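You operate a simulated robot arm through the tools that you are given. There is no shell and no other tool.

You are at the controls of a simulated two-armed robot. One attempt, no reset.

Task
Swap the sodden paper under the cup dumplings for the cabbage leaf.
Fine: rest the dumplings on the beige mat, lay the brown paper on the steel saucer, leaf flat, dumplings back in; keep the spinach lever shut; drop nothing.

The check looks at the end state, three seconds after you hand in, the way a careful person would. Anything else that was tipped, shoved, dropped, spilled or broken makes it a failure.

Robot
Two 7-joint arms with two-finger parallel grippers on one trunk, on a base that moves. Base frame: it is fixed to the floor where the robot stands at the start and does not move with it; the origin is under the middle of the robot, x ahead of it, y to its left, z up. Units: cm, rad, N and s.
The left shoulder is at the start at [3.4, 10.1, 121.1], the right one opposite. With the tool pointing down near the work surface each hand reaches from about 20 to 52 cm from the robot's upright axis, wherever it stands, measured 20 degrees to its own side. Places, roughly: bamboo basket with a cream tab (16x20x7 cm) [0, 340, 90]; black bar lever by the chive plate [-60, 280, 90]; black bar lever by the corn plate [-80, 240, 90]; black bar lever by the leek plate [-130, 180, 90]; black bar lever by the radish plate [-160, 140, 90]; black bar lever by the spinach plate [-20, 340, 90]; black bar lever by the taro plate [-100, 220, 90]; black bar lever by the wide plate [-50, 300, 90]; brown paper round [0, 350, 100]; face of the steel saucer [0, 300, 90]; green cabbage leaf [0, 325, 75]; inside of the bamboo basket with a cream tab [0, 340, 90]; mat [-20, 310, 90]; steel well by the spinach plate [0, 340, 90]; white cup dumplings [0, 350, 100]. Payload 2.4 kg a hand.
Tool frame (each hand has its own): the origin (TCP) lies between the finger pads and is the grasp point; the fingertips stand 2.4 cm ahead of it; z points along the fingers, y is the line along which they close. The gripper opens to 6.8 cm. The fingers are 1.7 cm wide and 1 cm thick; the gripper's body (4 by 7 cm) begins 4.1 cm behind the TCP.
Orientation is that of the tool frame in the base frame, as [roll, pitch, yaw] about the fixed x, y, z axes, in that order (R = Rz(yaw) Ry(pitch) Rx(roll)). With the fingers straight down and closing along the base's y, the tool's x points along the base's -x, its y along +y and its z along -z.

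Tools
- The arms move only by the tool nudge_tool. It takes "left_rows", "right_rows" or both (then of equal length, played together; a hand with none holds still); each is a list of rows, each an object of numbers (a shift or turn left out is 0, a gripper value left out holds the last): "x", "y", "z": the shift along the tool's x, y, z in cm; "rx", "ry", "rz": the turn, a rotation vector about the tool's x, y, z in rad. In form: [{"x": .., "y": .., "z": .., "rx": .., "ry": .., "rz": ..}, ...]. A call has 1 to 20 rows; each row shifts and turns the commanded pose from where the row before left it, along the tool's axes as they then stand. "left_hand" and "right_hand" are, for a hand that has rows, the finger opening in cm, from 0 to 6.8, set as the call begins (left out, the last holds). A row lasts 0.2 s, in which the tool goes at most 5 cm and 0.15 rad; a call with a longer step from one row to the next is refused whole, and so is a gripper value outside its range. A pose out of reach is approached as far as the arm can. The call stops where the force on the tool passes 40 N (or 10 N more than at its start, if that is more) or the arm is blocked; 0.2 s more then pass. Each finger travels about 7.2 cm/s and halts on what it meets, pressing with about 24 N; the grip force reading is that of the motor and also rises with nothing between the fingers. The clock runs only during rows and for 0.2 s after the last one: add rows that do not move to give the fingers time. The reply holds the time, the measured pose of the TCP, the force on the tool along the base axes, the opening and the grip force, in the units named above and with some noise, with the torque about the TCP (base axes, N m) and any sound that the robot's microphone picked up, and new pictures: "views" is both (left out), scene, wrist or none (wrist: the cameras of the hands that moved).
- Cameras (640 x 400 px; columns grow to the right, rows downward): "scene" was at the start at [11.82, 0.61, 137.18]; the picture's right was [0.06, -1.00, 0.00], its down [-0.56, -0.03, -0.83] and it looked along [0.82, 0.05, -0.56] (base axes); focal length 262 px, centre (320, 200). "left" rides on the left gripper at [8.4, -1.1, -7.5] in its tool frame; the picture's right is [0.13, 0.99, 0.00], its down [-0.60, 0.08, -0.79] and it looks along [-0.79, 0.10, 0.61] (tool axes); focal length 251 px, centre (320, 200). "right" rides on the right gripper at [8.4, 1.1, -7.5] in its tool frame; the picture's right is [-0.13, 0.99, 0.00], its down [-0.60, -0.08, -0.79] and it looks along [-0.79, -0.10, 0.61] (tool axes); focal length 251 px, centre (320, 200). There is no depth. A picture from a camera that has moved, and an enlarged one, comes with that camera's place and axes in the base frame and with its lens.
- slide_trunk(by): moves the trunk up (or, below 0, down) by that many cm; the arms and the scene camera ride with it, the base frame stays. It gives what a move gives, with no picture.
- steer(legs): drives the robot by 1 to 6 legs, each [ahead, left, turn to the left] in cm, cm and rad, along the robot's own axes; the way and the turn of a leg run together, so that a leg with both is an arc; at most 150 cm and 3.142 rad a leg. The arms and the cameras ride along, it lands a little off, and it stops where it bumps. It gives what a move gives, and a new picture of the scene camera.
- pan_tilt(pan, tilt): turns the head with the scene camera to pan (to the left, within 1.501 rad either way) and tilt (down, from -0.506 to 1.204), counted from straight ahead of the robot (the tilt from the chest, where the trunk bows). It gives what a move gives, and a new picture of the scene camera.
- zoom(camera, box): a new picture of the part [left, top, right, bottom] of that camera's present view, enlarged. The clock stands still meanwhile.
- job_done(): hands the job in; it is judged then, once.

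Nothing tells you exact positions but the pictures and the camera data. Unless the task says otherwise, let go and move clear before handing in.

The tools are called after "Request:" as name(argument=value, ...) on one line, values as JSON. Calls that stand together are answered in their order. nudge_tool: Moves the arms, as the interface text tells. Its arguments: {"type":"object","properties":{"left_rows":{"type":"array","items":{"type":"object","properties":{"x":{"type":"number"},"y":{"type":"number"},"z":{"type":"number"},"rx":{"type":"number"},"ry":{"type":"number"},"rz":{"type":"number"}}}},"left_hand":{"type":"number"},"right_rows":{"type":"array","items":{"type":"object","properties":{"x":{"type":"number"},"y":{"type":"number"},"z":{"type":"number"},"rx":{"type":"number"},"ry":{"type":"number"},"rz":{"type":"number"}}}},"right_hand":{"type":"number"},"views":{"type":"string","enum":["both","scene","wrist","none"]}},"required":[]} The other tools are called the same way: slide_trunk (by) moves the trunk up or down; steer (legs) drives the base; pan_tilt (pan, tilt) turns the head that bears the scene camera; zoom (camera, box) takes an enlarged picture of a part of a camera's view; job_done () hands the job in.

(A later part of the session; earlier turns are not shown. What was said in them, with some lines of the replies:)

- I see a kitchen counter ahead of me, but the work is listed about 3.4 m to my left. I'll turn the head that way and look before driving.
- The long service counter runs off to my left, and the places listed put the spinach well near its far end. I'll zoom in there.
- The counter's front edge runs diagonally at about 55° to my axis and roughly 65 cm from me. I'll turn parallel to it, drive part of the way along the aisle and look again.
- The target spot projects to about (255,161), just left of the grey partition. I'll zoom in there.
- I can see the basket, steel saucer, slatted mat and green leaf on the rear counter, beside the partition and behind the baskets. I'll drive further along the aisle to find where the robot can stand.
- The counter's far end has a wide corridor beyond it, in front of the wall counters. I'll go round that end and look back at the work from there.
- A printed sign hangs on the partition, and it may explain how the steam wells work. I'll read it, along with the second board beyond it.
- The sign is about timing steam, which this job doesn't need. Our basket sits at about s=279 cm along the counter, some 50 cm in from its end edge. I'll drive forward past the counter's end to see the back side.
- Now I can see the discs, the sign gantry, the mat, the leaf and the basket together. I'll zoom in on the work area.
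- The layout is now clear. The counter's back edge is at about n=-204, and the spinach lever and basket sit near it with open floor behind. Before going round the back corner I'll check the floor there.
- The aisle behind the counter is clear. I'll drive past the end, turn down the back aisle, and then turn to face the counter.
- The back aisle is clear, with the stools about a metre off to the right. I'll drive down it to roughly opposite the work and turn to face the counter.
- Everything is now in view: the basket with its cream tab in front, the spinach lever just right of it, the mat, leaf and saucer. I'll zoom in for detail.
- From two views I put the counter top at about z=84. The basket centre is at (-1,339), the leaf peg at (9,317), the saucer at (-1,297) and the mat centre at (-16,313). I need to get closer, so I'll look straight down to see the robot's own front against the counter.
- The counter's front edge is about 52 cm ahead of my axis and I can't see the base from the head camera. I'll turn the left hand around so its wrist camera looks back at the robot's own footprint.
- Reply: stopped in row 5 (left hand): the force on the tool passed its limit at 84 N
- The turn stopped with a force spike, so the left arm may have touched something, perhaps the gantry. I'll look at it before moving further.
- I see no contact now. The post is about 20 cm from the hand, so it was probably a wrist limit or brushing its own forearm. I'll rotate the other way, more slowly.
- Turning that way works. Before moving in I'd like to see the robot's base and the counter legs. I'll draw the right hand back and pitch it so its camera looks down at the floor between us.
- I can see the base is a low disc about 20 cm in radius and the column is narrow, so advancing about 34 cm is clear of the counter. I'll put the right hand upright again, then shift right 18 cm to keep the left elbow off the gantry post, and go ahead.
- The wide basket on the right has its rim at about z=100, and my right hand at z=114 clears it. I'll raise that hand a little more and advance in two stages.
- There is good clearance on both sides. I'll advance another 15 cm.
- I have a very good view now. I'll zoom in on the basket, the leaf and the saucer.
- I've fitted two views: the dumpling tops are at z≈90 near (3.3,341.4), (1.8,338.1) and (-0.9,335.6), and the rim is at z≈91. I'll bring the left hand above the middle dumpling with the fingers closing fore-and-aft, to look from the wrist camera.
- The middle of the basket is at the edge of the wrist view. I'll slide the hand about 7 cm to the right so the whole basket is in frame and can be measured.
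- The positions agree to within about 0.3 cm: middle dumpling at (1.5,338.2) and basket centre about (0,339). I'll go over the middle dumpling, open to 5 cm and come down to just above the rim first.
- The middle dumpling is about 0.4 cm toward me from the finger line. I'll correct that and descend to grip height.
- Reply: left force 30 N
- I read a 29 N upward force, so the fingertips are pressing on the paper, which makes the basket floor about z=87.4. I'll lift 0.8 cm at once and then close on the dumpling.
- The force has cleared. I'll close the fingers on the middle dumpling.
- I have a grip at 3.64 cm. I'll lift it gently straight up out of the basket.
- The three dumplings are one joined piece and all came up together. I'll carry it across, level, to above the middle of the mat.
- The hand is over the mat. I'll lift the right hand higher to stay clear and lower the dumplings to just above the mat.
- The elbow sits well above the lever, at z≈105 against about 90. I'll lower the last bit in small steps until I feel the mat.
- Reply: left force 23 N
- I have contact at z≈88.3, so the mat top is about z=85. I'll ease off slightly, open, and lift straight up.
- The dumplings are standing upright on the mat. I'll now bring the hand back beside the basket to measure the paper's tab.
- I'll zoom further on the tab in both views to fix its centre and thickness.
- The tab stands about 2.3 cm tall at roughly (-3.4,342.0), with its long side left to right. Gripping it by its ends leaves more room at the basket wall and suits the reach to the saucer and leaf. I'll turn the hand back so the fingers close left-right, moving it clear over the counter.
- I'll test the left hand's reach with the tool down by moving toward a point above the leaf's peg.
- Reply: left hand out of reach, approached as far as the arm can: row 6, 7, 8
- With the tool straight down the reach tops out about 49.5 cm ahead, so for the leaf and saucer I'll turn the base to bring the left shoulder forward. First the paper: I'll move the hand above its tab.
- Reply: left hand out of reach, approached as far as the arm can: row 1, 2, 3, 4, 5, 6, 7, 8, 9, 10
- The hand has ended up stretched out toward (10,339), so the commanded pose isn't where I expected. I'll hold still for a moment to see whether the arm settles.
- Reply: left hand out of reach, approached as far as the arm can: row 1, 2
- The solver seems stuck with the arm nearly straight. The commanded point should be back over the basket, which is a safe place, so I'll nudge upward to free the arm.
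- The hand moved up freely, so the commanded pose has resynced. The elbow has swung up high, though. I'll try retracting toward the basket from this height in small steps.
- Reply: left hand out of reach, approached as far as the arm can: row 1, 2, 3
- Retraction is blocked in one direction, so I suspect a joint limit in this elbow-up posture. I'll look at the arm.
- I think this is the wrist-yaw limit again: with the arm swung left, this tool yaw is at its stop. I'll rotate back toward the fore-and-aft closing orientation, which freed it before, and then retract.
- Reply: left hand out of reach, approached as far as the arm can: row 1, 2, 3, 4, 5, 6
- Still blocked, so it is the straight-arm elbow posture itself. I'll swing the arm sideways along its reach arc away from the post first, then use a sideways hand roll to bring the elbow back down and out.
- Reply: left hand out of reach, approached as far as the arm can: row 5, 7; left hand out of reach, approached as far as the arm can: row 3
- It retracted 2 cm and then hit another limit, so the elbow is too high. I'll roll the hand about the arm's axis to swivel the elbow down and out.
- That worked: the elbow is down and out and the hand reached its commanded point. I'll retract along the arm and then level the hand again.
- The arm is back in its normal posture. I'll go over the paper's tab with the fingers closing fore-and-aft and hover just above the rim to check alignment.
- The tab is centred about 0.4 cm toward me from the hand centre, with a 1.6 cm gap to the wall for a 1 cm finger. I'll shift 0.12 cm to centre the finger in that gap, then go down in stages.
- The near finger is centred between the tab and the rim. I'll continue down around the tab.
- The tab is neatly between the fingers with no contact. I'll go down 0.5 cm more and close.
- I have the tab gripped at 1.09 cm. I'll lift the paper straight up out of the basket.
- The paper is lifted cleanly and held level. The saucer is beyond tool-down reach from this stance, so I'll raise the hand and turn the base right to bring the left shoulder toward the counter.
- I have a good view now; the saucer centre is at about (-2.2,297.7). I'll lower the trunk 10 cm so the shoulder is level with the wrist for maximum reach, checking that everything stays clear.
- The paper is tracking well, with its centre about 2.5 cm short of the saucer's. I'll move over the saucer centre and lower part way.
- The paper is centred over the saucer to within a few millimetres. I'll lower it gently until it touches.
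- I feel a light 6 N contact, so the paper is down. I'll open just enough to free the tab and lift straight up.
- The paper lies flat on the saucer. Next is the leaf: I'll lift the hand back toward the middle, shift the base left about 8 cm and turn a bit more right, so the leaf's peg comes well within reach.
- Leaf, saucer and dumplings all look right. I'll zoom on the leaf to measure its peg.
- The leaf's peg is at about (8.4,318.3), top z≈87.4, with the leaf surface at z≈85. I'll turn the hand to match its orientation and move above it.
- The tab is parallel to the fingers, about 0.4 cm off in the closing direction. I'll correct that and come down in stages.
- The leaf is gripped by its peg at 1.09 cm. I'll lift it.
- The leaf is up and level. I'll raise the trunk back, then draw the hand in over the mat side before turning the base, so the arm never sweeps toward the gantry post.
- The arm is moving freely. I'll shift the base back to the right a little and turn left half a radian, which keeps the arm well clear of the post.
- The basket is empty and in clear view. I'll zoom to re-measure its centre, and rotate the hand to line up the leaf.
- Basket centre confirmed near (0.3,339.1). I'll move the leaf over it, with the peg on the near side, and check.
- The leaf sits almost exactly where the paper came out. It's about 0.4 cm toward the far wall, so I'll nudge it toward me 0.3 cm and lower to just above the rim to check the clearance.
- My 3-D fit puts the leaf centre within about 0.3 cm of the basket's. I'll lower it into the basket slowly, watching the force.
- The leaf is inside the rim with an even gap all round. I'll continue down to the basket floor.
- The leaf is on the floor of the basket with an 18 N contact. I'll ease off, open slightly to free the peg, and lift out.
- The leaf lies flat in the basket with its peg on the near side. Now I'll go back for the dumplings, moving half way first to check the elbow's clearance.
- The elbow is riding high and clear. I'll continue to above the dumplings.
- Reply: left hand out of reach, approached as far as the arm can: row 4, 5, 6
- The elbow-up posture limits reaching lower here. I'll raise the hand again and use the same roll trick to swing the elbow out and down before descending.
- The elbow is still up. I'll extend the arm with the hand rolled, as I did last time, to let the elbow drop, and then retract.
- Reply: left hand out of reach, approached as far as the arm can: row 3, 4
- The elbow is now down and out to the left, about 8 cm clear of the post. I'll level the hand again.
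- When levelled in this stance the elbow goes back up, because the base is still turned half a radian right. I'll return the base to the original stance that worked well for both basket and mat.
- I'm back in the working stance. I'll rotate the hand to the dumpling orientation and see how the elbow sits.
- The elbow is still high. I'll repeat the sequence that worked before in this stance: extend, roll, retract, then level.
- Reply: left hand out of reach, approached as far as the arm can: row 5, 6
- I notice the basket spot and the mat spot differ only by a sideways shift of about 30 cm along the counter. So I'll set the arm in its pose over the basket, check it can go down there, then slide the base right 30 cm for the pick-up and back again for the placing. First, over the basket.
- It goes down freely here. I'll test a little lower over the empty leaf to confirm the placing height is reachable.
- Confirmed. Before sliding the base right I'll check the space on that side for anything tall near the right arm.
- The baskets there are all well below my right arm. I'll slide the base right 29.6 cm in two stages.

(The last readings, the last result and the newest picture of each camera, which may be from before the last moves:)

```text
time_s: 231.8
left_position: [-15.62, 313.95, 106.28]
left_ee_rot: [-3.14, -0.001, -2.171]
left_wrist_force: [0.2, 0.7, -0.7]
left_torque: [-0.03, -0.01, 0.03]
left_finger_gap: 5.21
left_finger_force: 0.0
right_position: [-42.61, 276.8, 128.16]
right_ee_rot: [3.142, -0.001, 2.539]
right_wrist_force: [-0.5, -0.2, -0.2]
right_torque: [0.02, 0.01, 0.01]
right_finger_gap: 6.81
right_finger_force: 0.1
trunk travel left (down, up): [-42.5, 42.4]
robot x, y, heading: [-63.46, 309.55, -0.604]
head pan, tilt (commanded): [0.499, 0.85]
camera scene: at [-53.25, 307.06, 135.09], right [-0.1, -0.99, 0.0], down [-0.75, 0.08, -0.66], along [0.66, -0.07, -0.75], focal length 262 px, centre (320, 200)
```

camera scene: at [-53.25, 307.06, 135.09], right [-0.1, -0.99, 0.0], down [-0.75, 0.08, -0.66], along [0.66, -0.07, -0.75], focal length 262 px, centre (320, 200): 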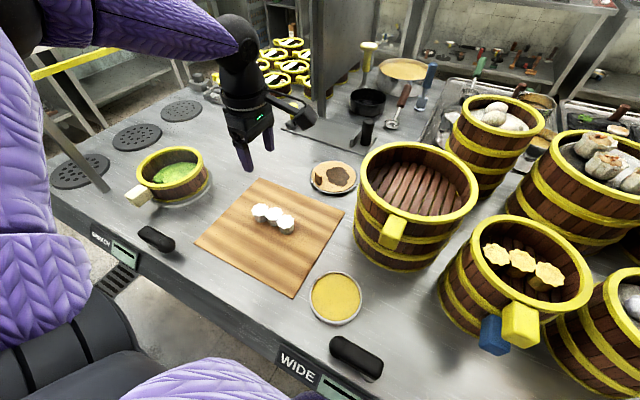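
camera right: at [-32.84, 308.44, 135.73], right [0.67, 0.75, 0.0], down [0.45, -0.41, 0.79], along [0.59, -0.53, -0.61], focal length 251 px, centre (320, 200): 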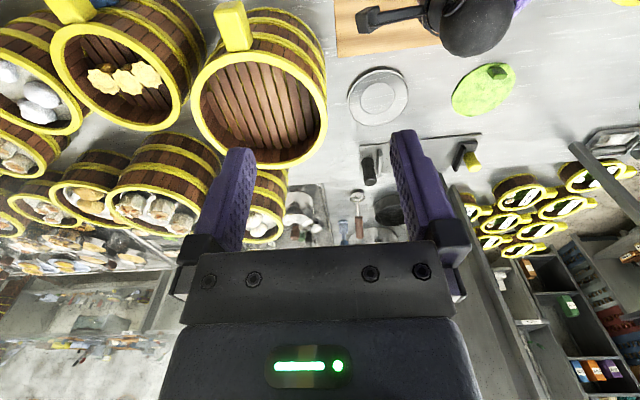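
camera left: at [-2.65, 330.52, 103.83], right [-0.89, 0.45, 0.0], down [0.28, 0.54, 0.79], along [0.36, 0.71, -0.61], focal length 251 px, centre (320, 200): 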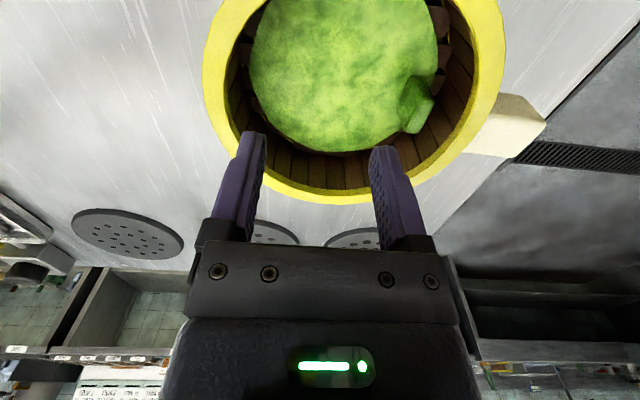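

The hand is right above the dumplings and everything on the right stayed clear. I'll descend in stages.

Request:
nudge_tool(left_rows=[{"z": 2.5}, {"z": 2.5}, {"z": 2.5}, {"z": 2.5}, {"z": 2}, {}], left_hand=5.2, views="wrist")

```text
time_s: 233.2
left_position: [-15.65, 314.05, 94.39]
left_ee_rot: [-3.14, 0.001, -2.17]
left_wrist_force: [0.1, 0.1, -0.6]
left_torque: [-0.03, 0.01, -0.01]
left_finger_gap: 5.2
left_finger_force: 0.1
right_position: [-42.66, 276.79, 128.25]
right_ee_rot: [-3.141, 0.0, 2.54]
right_wrist_force: [0.4, 0.1, 0.3]
right_torque: [-0.03, 0.02, -0.01]
right_finger_gap: 6.8
right_finger_force: 0.1
trunk travel left (down, up): [-42.5, 42.4]
robot x, y, heading: [-63.61, 309.47, -0.605]
head pan, tilt (commanded): [0.499, 0.85]
camera left: at [-19.34, 306.3, 101.98], right [-0.89, 0.45, 0.0], down [0.27, 0.54, 0.79], along [0.36, 0.71, -0.61], focal length 251 px, centre (320, 200)
```

left: 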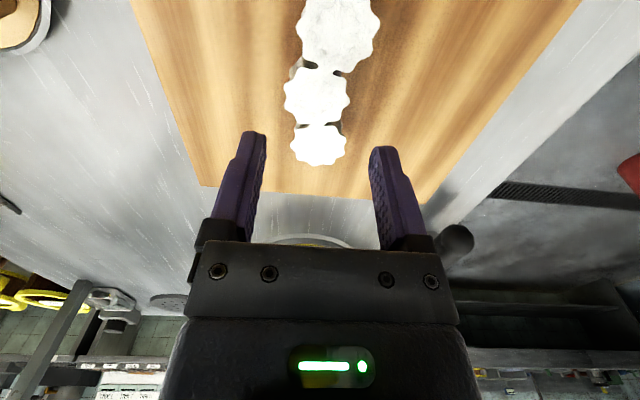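

Request:
nudge_tool(left_rows=[{"x": 0.35, "y": -0.1}, {"z": 1.5}, {"z": 1.5}, {"z": 1.5}, {"z": 1}, {}], views="wrist")

Request:
zoom(camera="scene", box=[180, 120, 340, 260])

```text
time_s: 234.6
left_position: [-16.14, 313.91, 91.46]
left_ee_rot: [-3.138, 0.001, -2.17]
left_wrist_force: [0.6, -0.4, 0.1]
left_torque: [0.0, 0.01, 0.03]
left_finger_gap: 5.2
left_finger_force: 0.0
left hand out of reach, approached as far as the arm can: row 4, 5
right_position: [-42.66, 276.78, 128.12]
right_ee_rot: [-3.141, -0.001, 2.539]
right_wrist_force: [-0.6, -0.1, -1.3]
right_torque: [0.0, -0.01, 0.01]
right_finger_gap: 6.79
right_finger_force: 0.0
trunk travel left (down, up): [-42.5, 42.4]
robot x, y, heading: [-63.61, 309.38, -0.601]
head pan, tilt (commanded): [0.499, 0.85]
camera left: at [-19.88, 306.17, 98.96], right [-0.89, 0.45, 0.0], down [0.27, 0.54, 0.79], along [0.36, 0.71, -0.61], focal length 251 px, centre (320, 200)
```

left: 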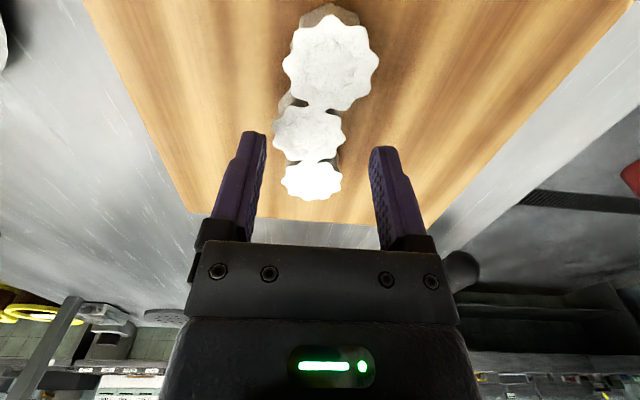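

```text
2.86 times, centred on (260, 190) of scene
camera zoom: at [-53.25, 307.06, 135.09], right [-0.1, -0.99, 0.0], down [-0.75, 0.08, -0.66], along [0.66, -0.07, -0.75], focal length 750 px, centre (491, 229)
```

zoom: 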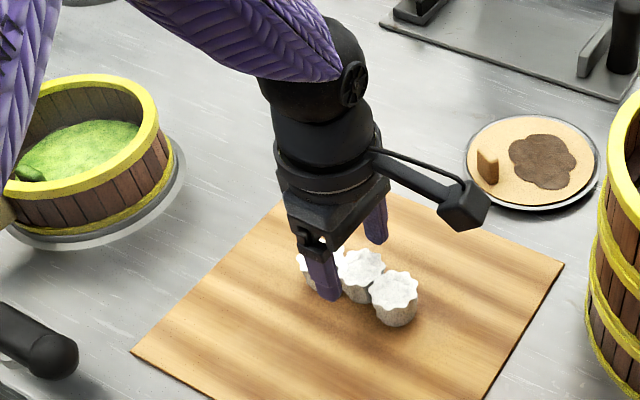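

The arm reached a limit about 3 cm above the grip height. I'll raise the hand, correct the drift, and use the trunk to bring everything down instead, which keeps the arm in its comfortable range.

Request:
nudge_tool(left_rows=[{"z": -1.5}, {"z": -2}, {"z": -2.5, "x": -0.09, "y": -0.43}, {}], views="none")

Request:
slide_trunk(by=-5)

Request:
zoom(camera="left", box=[200, 0, 440, 200])

```text
time_s: 235.6
left_position: [-15.77, 313.74, 97.49]
left_ee_rot: [-3.141, 0.001, -2.168]
left_wrist_force: [0.1, 0.7, -0.3]
left_torque: [-0.01, 0.02, -0.02]
left_finger_gap: 5.2
left_finger_force: 0.1
right_position: [-42.59, 276.8, 128.25]
right_ee_rot: [3.141, -0.001, 2.539]
right_wrist_force: [-0.4, 0.4, 0.6]
right_torque: [0.01, 0.03, 0.01]
right_finger_gap: 6.82
right_finger_force: 0.1
trunk travel left (down, up): [-42.5, 42.4]
robot x, y, heading: [-63.45, 309.06, -0.603]
head pan, tilt (commanded): [0.499, 0.85]
```

```text
time_s: 236.5
left_position: [-15.76, 313.7, 92.42]
left_ee_rot: [-3.14, 0.0, -2.172]
left_wrist_force: [-0.9, 0.0, -0.2]
left_torque: [0.02, -0.01, -0.01]
left_finger_gap: 5.21
left_finger_force: 0.0
right_position: [-42.65, 276.77, 123.2]
right_ee_rot: [-3.141, 0.001, 2.539]
right_wrist_force: [0.0, -0.4, 0.3]
right_torque: [0.03, 0.01, 0.03]
right_finger_gap: 6.78
right_finger_force: 0.0
trunk travel left (down, up): [-37.5, 47.4]
robot x, y, heading: [-63.55, 309.47, -0.602]
head pan, tilt (commanded): [0.499, 0.85]
```

```text
2.00 times, centred on (320, 100) of left
camera zoom: at [-19.51, 306.04, 99.94], right [-0.89, 0.45, 0.0], down [0.27, 0.54, 0.79], along [0.36, 0.71, -0.61], focal length 503 px, centre (320, 400)
```

zoom: 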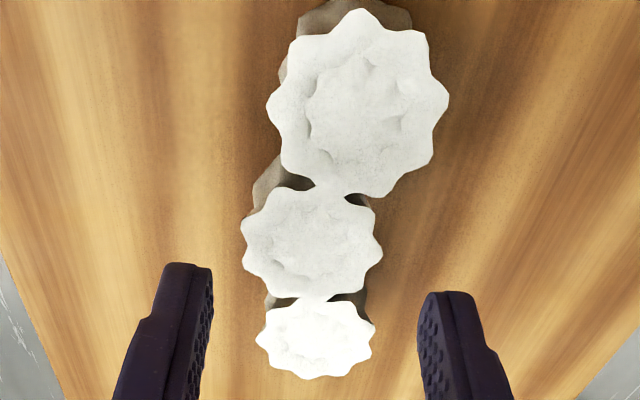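

The middle dumpling is centred between the fingers. I'll descend to grip height.

Request:
nudge_tool(left_rows=[{"x": 0.2}, {"z": 1.2}, {"z": 1.2}, {"z": 1}, {"z": 0.6}, {}], views="wrist")

```text
time_s: 237.9
left_position: [-15.89, 313.48, 88.36]
left_ee_rot: [-3.139, -0.001, -2.17]
left_wrist_force: [0.3, -0.3, -0.1]
left_torque: [-0.04, 0.02, 0.0]
left_finger_gap: 5.18
left_finger_force: 0.0
right_position: [-42.62, 276.83, 123.14]
right_ee_rot: [-3.14, 0.0, 2.539]
right_wrist_force: [-0.3, 0.6, -1.0]
right_torque: [0.0, 0.01, 0.02]
right_finger_gap: 6.79
right_finger_force: 0.2
trunk travel left (down, up): [-37.5, 47.4]
robot x, y, heading: [-63.54, 309.12, -0.603]
head pan, tilt (commanded): [0.499, 0.85]
camera left: at [-19.61, 305.84, 95.92], right [-0.89, 0.45, 0.0], down [0.28, 0.54, 0.79], along [0.36, 0.71, -0.61], focal length 251 px, centre (320, 200)
```

left: 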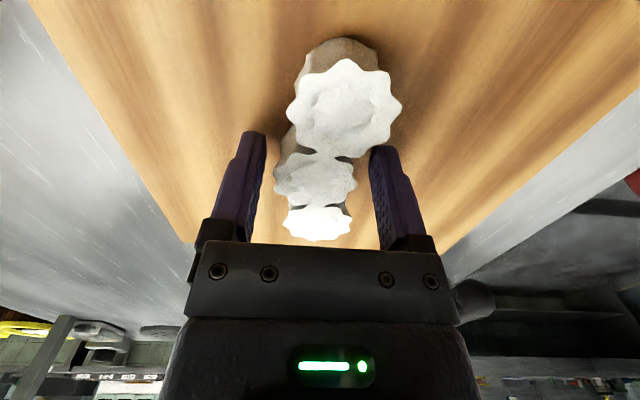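

The fingers are around the middle dumpling. I'll close and then lift gently.

Request:
nudge_tool(left_rows=[{}, {}, {}, {}], left_hand=2.4, views="wrist")

```text
time_s: 238.9
left_position: [-15.96, 313.49, 88.42]
left_ee_rot: [-3.139, 0.0, -2.168]
left_wrist_force: [-0.4, -0.5, -0.4]
left_torque: [-0.04, -0.01, -0.02]
left_finger_gap: 3.63
left_finger_force: 23.9
right_position: [-42.61, 276.82, 123.13]
right_ee_rot: [-3.142, 0.0, 2.539]
right_wrist_force: [1.0, -0.5, -0.4]
right_torque: [-0.01, 0.03, -0.02]
right_finger_gap: 6.8
right_finger_force: 0.1
trunk travel left (down, up): [-37.5, 47.4]
robot x, y, heading: [-63.3, 309.21, -0.607]
head pan, tilt (commanded): [0.499, 0.85]
camera left: at [-19.6, 305.83, 95.93], right [-0.89, 0.45, 0.0], down [0.27, 0.54, 0.79], along [0.36, 0.71, -0.61], focal length 251 px, centre (320, 200)
```

left: 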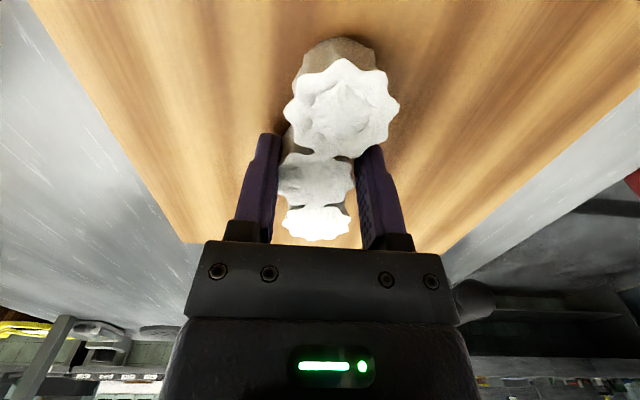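

I have a firm grip at 3.63 cm. I'll lift, then bring the trunk back up.

Request:
nudge_tool(left_rows=[{"z": -0.5}, {"z": -1}, {"z": -1.5}, {"z": -2}, {"z": -2}, {"z": -2}, {"z": -2}, {"z": -2}, {}], views="none")

Request:
slide_trunk(by=5)

Request:
pan_tilt(pan=0.5, tilt=0.8)

```text
time_s: 240.9
left_position: [-15.89, 313.57, 101.33]
left_ee_rot: [-3.14, 0.0, -2.169]
left_wrist_force: [-0.1, -0.5, -0.6]
left_torque: [-0.02, -0.01, 0.02]
left_finger_gap: 3.66
left_finger_force: 24.1
right_position: [-42.68, 276.9, 123.05]
right_ee_rot: [3.141, 0.001, 2.54]
right_wrist_force: [0.4, 0.5, -0.3]
right_torque: [-0.01, 0.03, 0.0]
right_finger_gap: 6.78
right_finger_force: 0.0
trunk travel left (down, up): [-37.5, 47.4]
robot x, y, heading: [-63.36, 309.49, -0.598]
head pan, tilt (commanded): [0.499, 0.85]
```

```text
time_s: 241.8
left_position: [-15.82, 313.52, 106.31]
left_ee_rot: [-3.14, 0.001, -2.17]
left_wrist_force: [0.6, 0.8, -0.2]
left_torque: [0.0, -0.03, -0.01]
left_finger_gap: 3.66
left_finger_force: 24.3
right_position: [-42.64, 276.71, 128.16]
right_ee_rot: [-3.141, 0.001, 2.54]
right_wrist_force: [-0.2, -0.2, 0.6]
right_torque: [0.01, -0.01, 0.03]
right_finger_gap: 6.79
right_finger_force: 0.0
trunk travel left (down, up): [-42.5, 42.4]
robot x, y, heading: [-63.87, 309.4, -0.602]
head pan, tilt (commanded): [0.499, 0.85]
```

```text
time_s: 242.5
left_position: [-15.81, 313.48, 106.26]
left_ee_rot: [-3.14, -0.001, -2.17]
left_wrist_force: [0.0, -0.5, -0.7]
left_torque: [-0.01, -0.03, -0.02]
left_finger_gap: 3.63
left_finger_force: 24.2
right_position: [-42.6, 276.84, 128.16]
right_ee_rot: [3.14, 0.001, 2.54]
right_wrist_force: [-0.6, 0.2, 0.6]
right_torque: [0.0, 0.01, 0.02]
right_finger_gap: 6.8
right_finger_force: 0.1
trunk travel left (down, up): [-42.5, 42.4]
robot x, y, heading: [-63.13, 309.06, -0.603]
head pan, tilt (commanded): [0.499, 0.799]
camera scene: at [-53.0, 307.04, 135.49], right [-0.1, -0.99, 0.0], down [-0.71, 0.07, -0.7], along [0.69, -0.07, -0.72], focal length 262 px, centre (320, 200)
```

scene: 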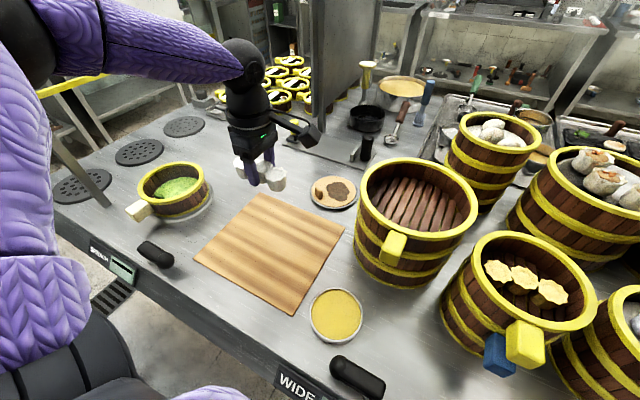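

The dumplings are held level. I'll slide the base back left 30 cm to bring them over the basket.

Request:
steer(legs=[[0, 15, 0]])

Request:
steer(legs=[[0, 15, 0]])

Request:
zoom(camera="left", box=[160, 0, 480, 250])

```text
time_s: 243.9
left_position: [-7.41, 326.08, 106.32]
left_ee_rot: [-3.139, 0.0, -2.169]
left_wrist_force: [-0.7, 0.6, -0.3]
left_torque: [-0.01, 0.02, -0.01]
left_finger_gap: 3.65
left_finger_force: 24.0
right_position: [-34.06, 289.38, 128.25]
right_ee_rot: [-3.139, 0.0, 2.541]
right_wrist_force: [0.8, 0.2, 0.1]
right_torque: [-0.02, -0.01, -0.05]
right_finger_gap: 6.8
right_finger_force: 0.0
trunk travel left (down, up): [-42.5, 42.4]
robot x, y, heading: [-55.16, 321.94, -0.601]
head pan, tilt (commanded): [0.499, 0.799]
camera scene: at [-44.43, 319.57, 135.49], right [-0.1, -0.99, 0.0], down [-0.71, 0.07, -0.7], along [0.69, -0.07, -0.72], focal length 262 px, centre (320, 200)
```

scene: 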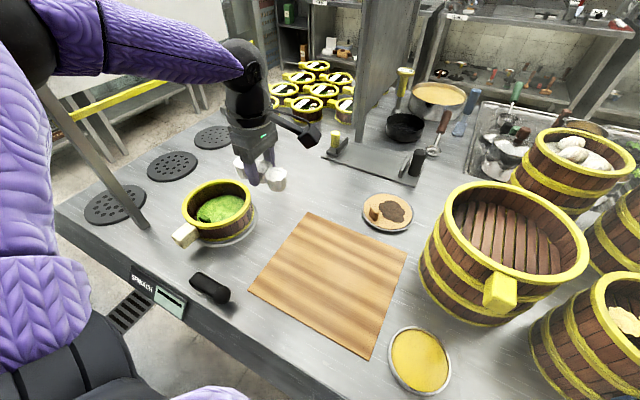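

```text
time_s: 245.2
left_position: [1.11, 338.39, 106.31]
left_ee_rot: [-3.139, 0.0, -2.168]
left_wrist_force: [0.3, 0.2, -1.0]
left_torque: [-0.04, 0.04, 0.0]
left_finger_gap: 3.66
left_finger_force: 24.0
right_position: [-25.68, 301.59, 128.09]
right_ee_rot: [-3.141, 0.001, 2.542]
right_wrist_force: [-0.1, 0.3, -0.5]
right_torque: [-0.05, 0.02, 0.01]
right_finger_gap: 6.8
right_finger_force: 0.0
trunk travel left (down, up): [-42.5, 42.4]
robot x, y, heading: [-46.74, 334.08, -0.598]
head pan, tilt (commanded): [0.499, 0.799]
camera scene: at [-36.05, 331.81, 135.49], right [-0.1, -0.99, 0.0], down [-0.71, 0.07, -0.7], along [0.69, -0.07, -0.72], focal length 262 px, centre (320, 200)
```

scene: 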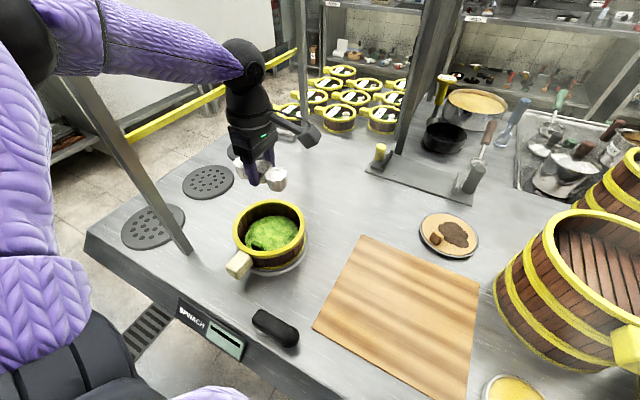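

```text
1.60 times, centred on (320, 125) of left
camera zoom: at [-2.66, 330.68, 113.9], right [-0.89, 0.45, 0.0], down [0.27, 0.54, 0.79], along [0.36, 0.71, -0.61], focal length 402 px, centre (320, 320)
```

zoom: 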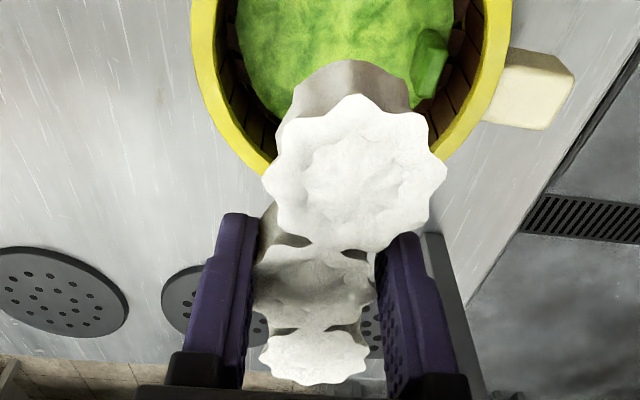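

The dumplings are over the basket. I'll lower part way and check alignment with the leaf and walls.

Request:
nudge_tool(left_rows=[{"z": 1.5}, {"z": 2}, {"z": 2}, {"z": 2}, {"z": 1.3}, {}], views="wrist")

Request:
zoom(camera="scene", box=[200, 140, 340, 290])

```text
time_s: 246.6
left_position: [1.03, 338.4, 97.48]
left_ee_rot: [-3.14, 0.002, -2.167]
left_wrist_force: [-0.7, 0.4, -0.7]
left_torque: [-0.01, -0.05, -0.02]
left_finger_gap: 3.69
left_finger_force: 24.3
right_position: [-25.68, 301.56, 128.12]
right_ee_rot: [-3.141, -0.001, 2.541]
right_wrist_force: [0.1, 0.3, 1.4]
right_torque: [-0.01, -0.03, 0.03]
right_finger_gap: 6.81
right_finger_force: 0.1
trunk travel left (down, up): [-42.5, 42.4]
robot x, y, heading: [-46.4, 333.93, -0.6]
head pan, tilt (commanded): [0.499, 0.799]
camera left: at [-2.7, 330.64, 105.1], right [-0.89, 0.45, 0.0], down [0.27, 0.54, 0.79], along [0.36, 0.71, -0.61], focal length 251 px, centre (320, 200)
```

left: 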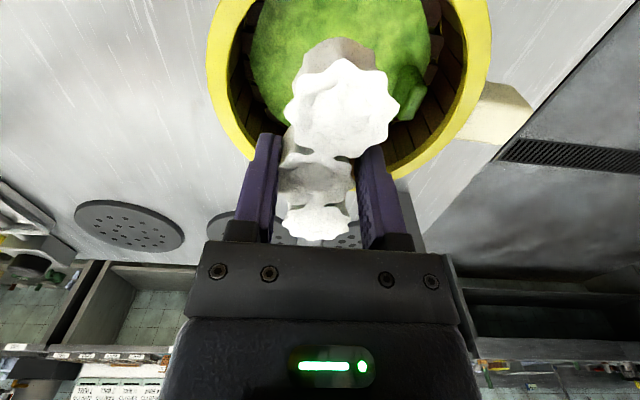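

```text
2.67 times, centred on (270, 215) of scene
camera zoom: at [-36.1, 331.73, 135.49], right [-0.1, -0.99, 0.0], down [-0.71, 0.07, -0.7], along [0.69, -0.07, -0.72], focal length 700 px, centre (453, 160)
```

zoom: 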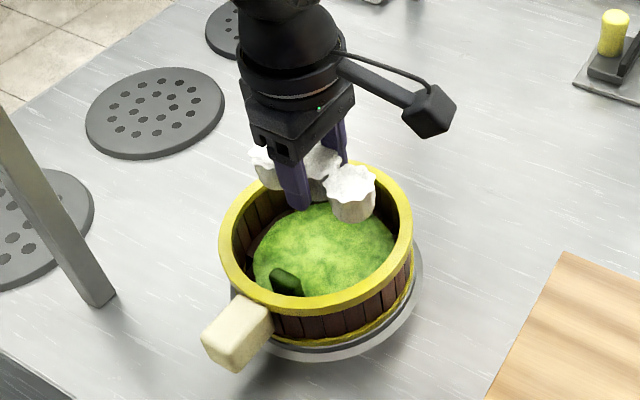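

Alignment looks good with about 1 cm of clearance all round. I'll bring the trunk down 4 cm and then feel for the leaf with small steps.

Request:
slide_trunk(by=-4)

Request:
zoom(camera="scene", box=[200, 140, 340, 290])

Request:
zoom(camera="left", box=[160, 0, 520, 260])

```text
time_s: 247.5
left_position: [1.05, 338.2, 93.68]
left_ee_rot: [-3.138, 0.001, -2.168]
left_wrist_force: [-0.4, 0.5, -0.2]
left_torque: [0.01, -0.01, 0.0]
left_finger_gap: 3.68
left_finger_force: 24.0
right_position: [-25.66, 301.59, 124.18]
right_ee_rot: [-3.141, -0.001, 2.541]
right_wrist_force: [-0.8, -0.1, 0.6]
right_torque: [-0.02, -0.03, 0.03]
right_finger_gap: 6.81
right_finger_force: 0.0
trunk travel left (down, up): [-38.5, 46.4]
robot x, y, heading: [-46.61, 334.25, -0.604]
head pan, tilt (commanded): [0.499, 0.799]
```

```text
2.67 times, centred on (270, 215) of scene
camera zoom: at [-35.67, 331.44, 131.47], right [-0.1, -0.99, 0.0], down [-0.71, 0.07, -0.7], along [0.69, -0.07, -0.72], focal length 700 px, centre (453, 160)
```

zoom: 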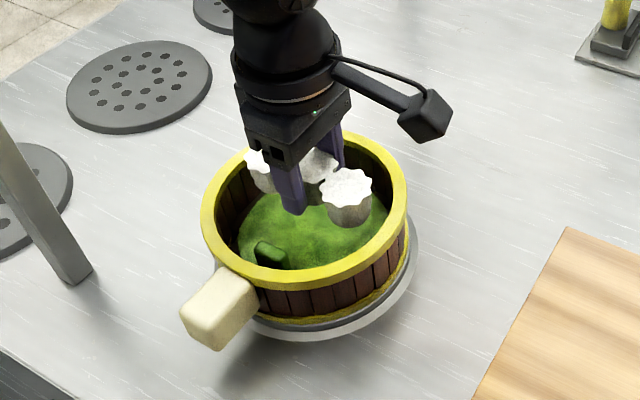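

```text
1.54 times, centred on (340, 130) of left
camera zoom: at [-2.72, 330.61, 101.14], right [-0.89, 0.45, 0.0], down [0.27, 0.54, 0.79], along [0.36, 0.71, -0.61], focal length 387 px, centre (289, 308)
```

zoom: 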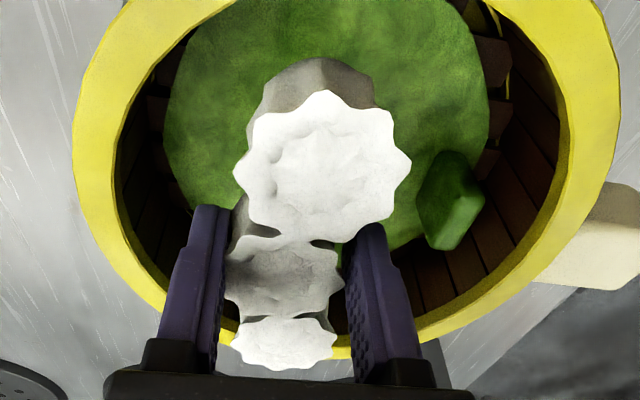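

Request:
nudge_tool(left_rows=[{"z": 0.6}, {"z": 0.6}, {"z": 0.6}, {}], views="none")

```text
time_s: 248.5
left_position: [1.01, 338.28, 91.74]
left_ee_rot: [-3.14, -0.001, -2.167]
left_wrist_force: [-0.9, -0.3, -0.8]
left_torque: [0.0, 0.0, 0.01]
left_finger_gap: 3.65
left_finger_force: 24.4
right_position: [-25.59, 301.56, 124.18]
right_ee_rot: [3.14, -0.002, 2.54]
right_wrist_force: [-0.1, 0.2, 0.3]
right_torque: [-0.02, 0.0, 0.01]
right_finger_gap: 6.82
right_finger_force: 0.0
trunk travel left (down, up): [-38.5, 46.4]
robot x, y, heading: [-46.46, 334.53, -0.6]
head pan, tilt (commanded): [0.499, 0.799]
```

Request:
nudge_tool(left_rows=[{"z": 0.3}, {"z": 0.25}, {}], views="none")

```text
time_s: 249.3
left_position: [1.06, 338.38, 91.19]
left_ee_rot: [-3.14, 0.0, -2.167]
left_wrist_force: [-0.5, 0.0, -0.2]
left_torque: [0.0, 0.0, 0.03]
left_finger_gap: 3.62
left_finger_force: 24.2
right_position: [-25.67, 301.59, 124.28]
right_ee_rot: [-3.141, 0.0, 2.541]
right_wrist_force: [-0.4, -0.6, -0.6]
right_torque: [-0.03, -0.01, -0.01]
right_finger_gap: 6.8
right_finger_force: 0.1
trunk travel left (down, up): [-38.5, 46.4]
robot x, y, heading: [-46.91, 333.9, -0.6]
head pan, tilt (commanded): [0.499, 0.799]
```

Request:
nudge_tool(left_rows=[{"z": 0.2}, {"z": 0.2}, {}], views="none")

```text
time_s: 250.1
left_position: [1.08, 338.23, 90.94]
left_ee_rot: [-3.141, 0.0, -2.167]
left_wrist_force: [1.2, -1.3, 0.2]
left_torque: [-0.01, -0.01, 0.0]
left_finger_gap: 3.65
left_finger_force: 24.5
right_position: [-25.63, 301.53, 124.16]
right_ee_rot: [-3.141, 0.001, 2.54]
right_wrist_force: [0.5, 0.1, 0.2]
right_torque: [0.02, -0.04, -0.01]
right_finger_gap: 6.84
right_finger_force: 0.0
trunk travel left (down, up): [-38.5, 46.4]
robot x, y, heading: [-46.41, 334.3, -0.597]
head pan, tilt (commanded): [0.499, 0.799]
```

Request:
nudge_tool(left_rows=[{"z": 0.15}, {"z": 0.15}, {}], views="none")

```text
time_s: 250.9
left_position: [1.06, 338.24, 90.47]
left_ee_rot: [-3.138, 0.0, -2.169]
left_wrist_force: [0.9, 0.2, 2.7]
left_torque: [0.01, -0.02, 0.03]
left_finger_gap: 3.66
left_finger_force: 24.1
right_position: [-25.67, 301.55, 124.24]
right_ee_rot: [-3.141, 0.0, 2.54]
right_wrist_force: [0.3, -0.1, -0.5]
right_torque: [0.01, 0.04, -0.04]
right_finger_gap: 6.8
right_finger_force: 0.1
trunk travel left (down, up): [-38.5, 46.4]
robot x, y, heading: [-46.73, 333.76, -0.602]
head pan, tilt (commanded): [0.499, 0.799]
```

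Light contact is starting at about 3 N. One more tiny step, then a check before releasing.

Request:
nudge_tool(left_rows=[{"z": 0.1}, {}], views="wrist")

Request:
zoom(camera="scene", box=[200, 140, 340, 290])

```text
time_s: 251.5
left_position: [1.08, 338.27, 90.48]
left_ee_rot: [-3.138, 0.001, -2.168]
left_wrist_force: [0.7, 0.2, 12.9]
left_torque: [0.01, -0.02, -0.03]
left_finger_gap: 3.65
left_finger_force: 23.8
right_position: [-25.84, 301.49, 124.26]
right_ee_rot: [3.141, 0.0, 2.542]
right_wrist_force: [0.5, -0.1, 0.2]
right_torque: [0.03, -0.02, -0.02]
right_finger_gap: 6.78
right_finger_force: 0.1
trunk travel left (down, up): [-38.5, 46.4]
robot x, y, heading: [-46.88, 334.11, -0.6]
head pan, tilt (commanded): [0.499, 0.799]
camera left: at [-2.74, 330.57, 98.07], right [-0.89, 0.45, 0.0], down [0.27, 0.54, 0.79], along [0.36, 0.71, -0.61], focal length 251 px, centre (320, 200)
```

left: 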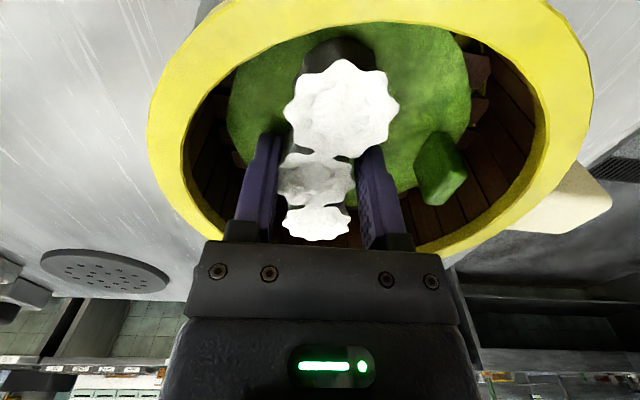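

```text
2.67 times, centred on (270, 215) of scene
camera zoom: at [-35.74, 331.42, 131.49], right [-0.1, -0.99, 0.0], down [-0.71, 0.07, -0.7], along [0.69, -0.07, -0.72], focal length 700 px, centre (453, 160)
```

zoom: 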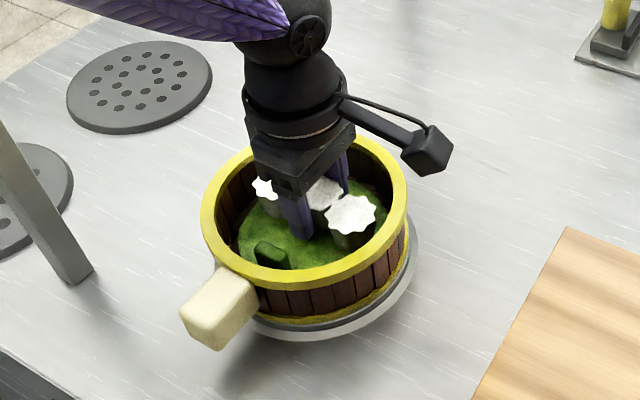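

The dumplings rest on the leaf. I'll ease off a touch, open, and lift straight out.

Request:
nudge_tool(left_rows=[{"z": -0.12}, {}], views="none")

Request:
nudge_tool(left_rows=[{}, {}, {}, {"z": -0.5}, {"z": -0.8}, {"z": -1.2}, {"z": -2}, {"z": -2}, {"z": -2}, {"z": -2}, {"z": -2}, {}], left_hand=4.8, views="both")

Request:
zoom(camera="scene", box=[200, 140, 340, 290])

```text
time_s: 252.1
left_position: [0.98, 338.2, 90.5]
left_ee_rot: [3.141, 0.0, -2.169]
left_wrist_force: [-0.2, -0.6, 2.8]
left_torque: [-0.02, 0.02, -0.07]
left_finger_gap: 3.63
left_finger_force: 24.3
right_position: [-25.62, 301.51, 124.12]
right_ee_rot: [3.141, 0.001, 2.539]
right_wrist_force: [1.6, 0.0, -1.0]
right_torque: [0.0, 0.02, 0.05]
right_finger_gap: 6.79
right_finger_force: 0.1
trunk travel left (down, up): [-38.5, 46.4]
robot x, y, heading: [-46.45, 334.13, -0.606]
head pan, tilt (commanded): [0.499, 0.799]
```

```text
time_s: 254.7
left_position: [1.01, 338.2, 103.1]
left_ee_rot: [-3.138, 0.0, -2.168]
left_wrist_force: [0.4, -0.4, 0.1]
left_torque: [0.01, 0.02, 0.0]
left_finger_gap: 4.79
left_finger_force: 0.1
right_position: [-25.69, 301.59, 124.22]
right_ee_rot: [3.14, 0.0, 2.542]
right_wrist_force: [0.0, -0.4, -0.2]
right_torque: [0.03, 0.01, 0.02]
right_finger_gap: 6.8
right_finger_force: 0.1
trunk travel left (down, up): [-38.5, 46.4]
robot x, y, heading: [-46.95, 333.97, -0.607]
head pan, tilt (commanded): [0.499, 0.799]
camera scene: at [-35.65, 331.42, 131.46], right [-0.1, -0.99, 0.0], down [-0.71, 0.07, -0.7], along [0.69, -0.07, -0.72], focal length 262 px, centre (320, 200)
camera left: at [-2.72, 330.56, 110.63], right [-0.89, 0.45, 0.0], down [0.27, 0.54, 0.79], along [0.36, 0.71, -0.61], focal length 251 px, centre (320, 200)
```

scene: 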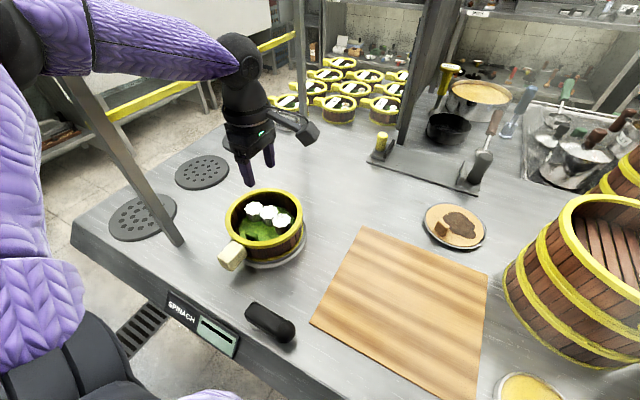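
left: 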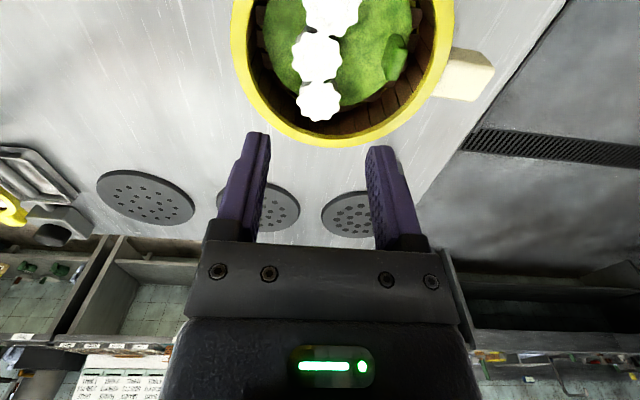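

```text
2.67 times, centred on (270, 215) of scene
camera zoom: at [-35.65, 331.42, 131.46], right [-0.1, -0.99, 0.0], down [-0.71, 0.07, -0.7], along [0.69, -0.07, -0.72], focal length 700 px, centre (453, 160)
```

zoom: 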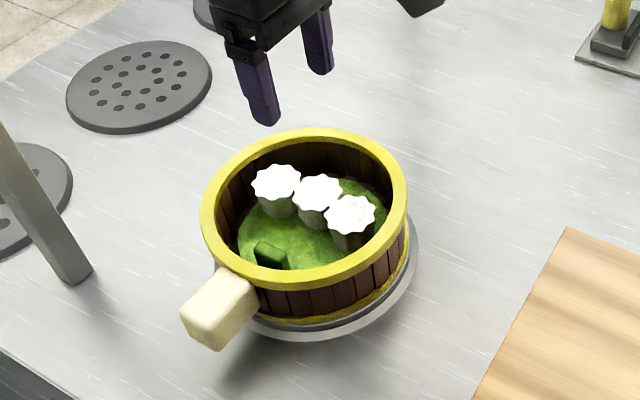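

The dumplings stand upright on the leaf in the basket. I'll raise the hand well clear and inspect the lever, saucer and basket closely.

Request:
nudge_tool(left_rows=[{"z": -2}, {"z": -2}, {"z": -2}, {"z": -2}, {}], views="none")

Request:
steer(legs=[[-22, 0, 0]])

Request:
pan_tilt(pan=0.3, tilt=0.7)

Request:
zoom(camera="scene", box=[190, 130, 470, 330])

```text
time_s: 255.9
left_position: [0.92, 338.26, 111.06]
left_ee_rot: [-3.141, -0.001, -2.169]
left_wrist_force: [0.4, 0.7, 0.7]
left_torque: [-0.01, 0.0, -0.01]
left_finger_gap: 4.79
left_finger_force: 0.1
right_position: [-25.66, 301.61, 124.19]
right_ee_rot: [-3.141, -0.002, 2.541]
right_wrist_force: [0.2, 0.1, -0.1]
right_torque: [0.01, -0.03, 0.01]
right_finger_gap: 6.78
right_finger_force: 0.0
trunk travel left (down, up): [-38.5, 46.4]
robot x, y, heading: [-46.89, 333.94, -0.603]
head pan, tilt (commanded): [0.499, 0.799]
```

```text
time_s: 257.6
left_position: [-17.18, 350.7, 110.93]
left_ee_rot: [-3.14, 0.001, -2.165]
left_wrist_force: [0.0, 0.1, -0.4]
left_torque: [-0.06, -0.03, 0.0]
left_finger_gap: 4.82
left_finger_force: 0.1
right_position: [-43.77, 313.91, 124.26]
right_ee_rot: [-3.141, 0.0, 2.543]
right_wrist_force: [0.0, -0.2, -0.6]
right_torque: [-0.01, -0.03, -0.03]
right_finger_gap: 6.8
right_finger_force: 0.0
trunk travel left (down, up): [-38.5, 46.4]
robot x, y, heading: [-64.83, 346.2, -0.598]
head pan, tilt (commanded): [0.499, 0.799]
camera scene: at [-53.85, 343.87, 131.47], right [-0.1, -1.0, 0.0], down [-0.71, 0.07, -0.7], along [0.69, -0.07, -0.72], focal length 262 px, centre (320, 200)
```

scene: 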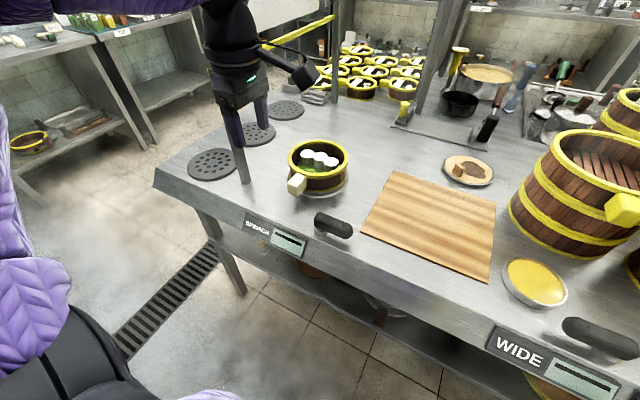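

```text
time_s: 258.3
left_position: [-17.07, 350.77, 110.99]
left_ee_rot: [-3.14, 0.0, -2.166]
left_wrist_force: [-0.6, 0.3, 0.3]
left_torque: [0.02, 0.0, -0.01]
left_finger_gap: 4.83
left_finger_force: 0.0
right_position: [-43.79, 313.94, 124.26]
right_ee_rot: [3.141, -0.001, 2.543]
right_wrist_force: [0.6, 0.8, 0.3]
right_torque: [0.02, 0.01, -0.01]
right_finger_gap: 6.81
right_finger_force: 0.2
trunk travel left (down, up): [-38.5, 46.4]
robot x, y, heading: [-65.25, 346.23, -0.6]
head pan, tilt (commanded): [0.3, 0.7]
camera scene: at [-53.7, 342.14, 132.29], right [-0.29, -0.96, 0.0], down [-0.62, 0.19, -0.76], along [0.73, -0.22, -0.64], focal length 262 px, centre (320, 200)
```

scene: 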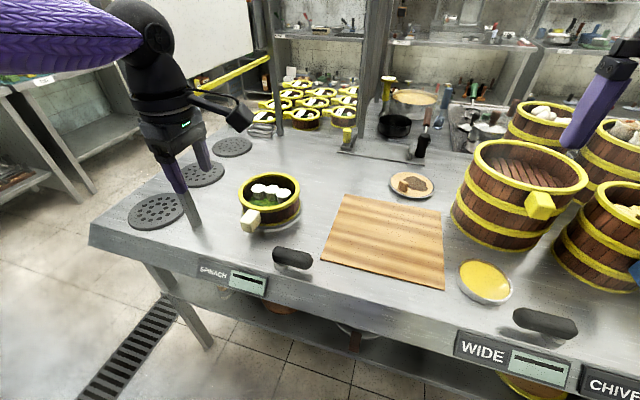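

```text
2.00 times, centred on (330, 230) of scene
camera zoom: at [-53.7, 342.14, 132.29], right [-0.29, -0.96, 0.0], down [-0.62, 0.19, -0.76], along [0.73, -0.22, -0.64], focal length 525 px, centre (300, 140)
```

zoom: 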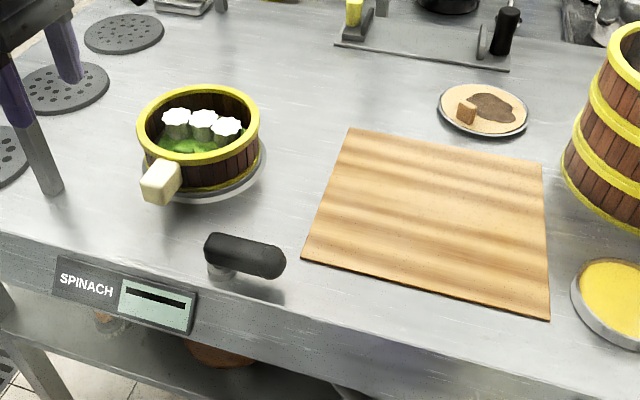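

All pieces look in place and the spinach lever lies along the edge as before. I'll take one last close look at the basket on its well, and at the saucer.

Request:
zoom(camera="scene", box=[225, 160, 325, 245])

Request:
zoom(camera="scene", box=[370, 155, 460, 215])

Request:
zoom(camera="left", box=[0, 0, 640, 400])

```text
4.71 times, centred on (275, 202) of scene
camera zoom: at [-53.7, 342.14, 132.29], right [-0.29, -0.96, 0.0], down [-0.62, 0.19, -0.76], along [0.73, -0.22, -0.64], focal length 1234 px, centre (532, 188)
```

zoom: 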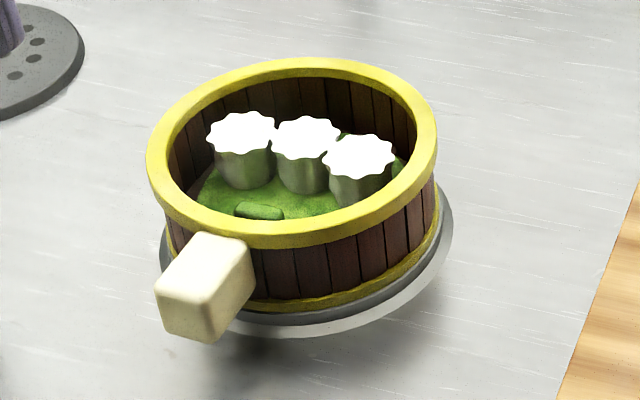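

```text
6.67 times, centred on (415, 185) of scene
camera zoom: at [-53.7, 342.14, 132.29], right [-0.29, -0.96, 0.0], down [-0.62, 0.19, -0.76], along [0.73, -0.22, -0.64], focal length 1749 px, centre (-313, 300)
```

zoom: 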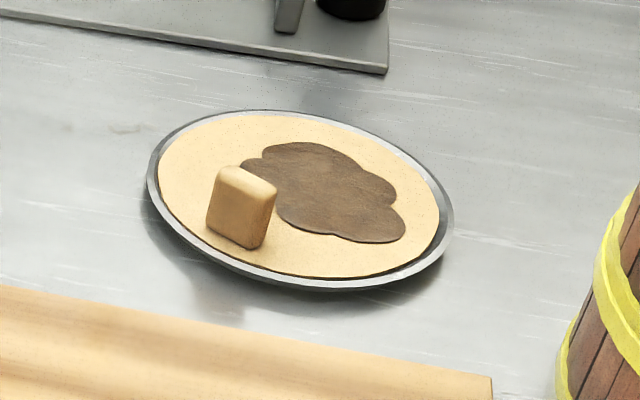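

```text
1.00 times, centred on (320, 200) of left (not enlarged: the box is as wide or as high as the picture)
camera zoom: at [-20.85, 343.06, 118.56], right [-0.89, 0.45, 0.0], down [0.27, 0.54, 0.79], along [0.36, 0.71, -0.61], focal length 251 px, centre (320, 200)
```

zoom: 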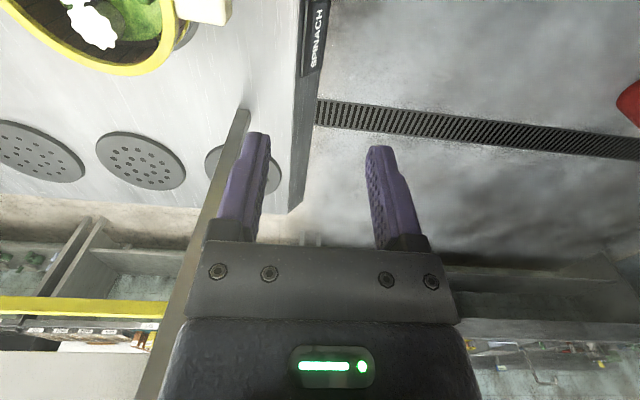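

The job is finished. The dumplings stand on the cabbage leaf in the basket, the leaf is flat, and the basket sits on its well. The brown paper lies flat on the saucer, the mat is clear, and the spinach lever is shut. Both hands are empty and clear, so I'm handing in.

Request:
job_done()

```text
The job is handed in.
```

I've swapped the wet paper for the cabbage leaf and handed the job in; the check's verdict hasn't come back.

- **Basket:** The dumplings stand upright on the leaf. They turned out to be one joined piece. The leaf lies flat with its peg on the near side, and the basket is still on its well.
- **Saucer:** The brown paper lies flat on the steel saucer.
- **Mat:** The dumplings rested on the beige mat while I changed the lining, and it is clear now.
- **Spinach lever:** It was never touched and lies shut along the counter edge, as it did at the start.

In the last pictures nothing had been dropped, tipped or moved out of place. Both hands are empty, and the robot is backed off from the counter.

One moment was rougher than planned. On the first reach for the dumplings, the fingertips pressed on the paper in the basket with about 30 N before I lifted off. I saw no damage from it.
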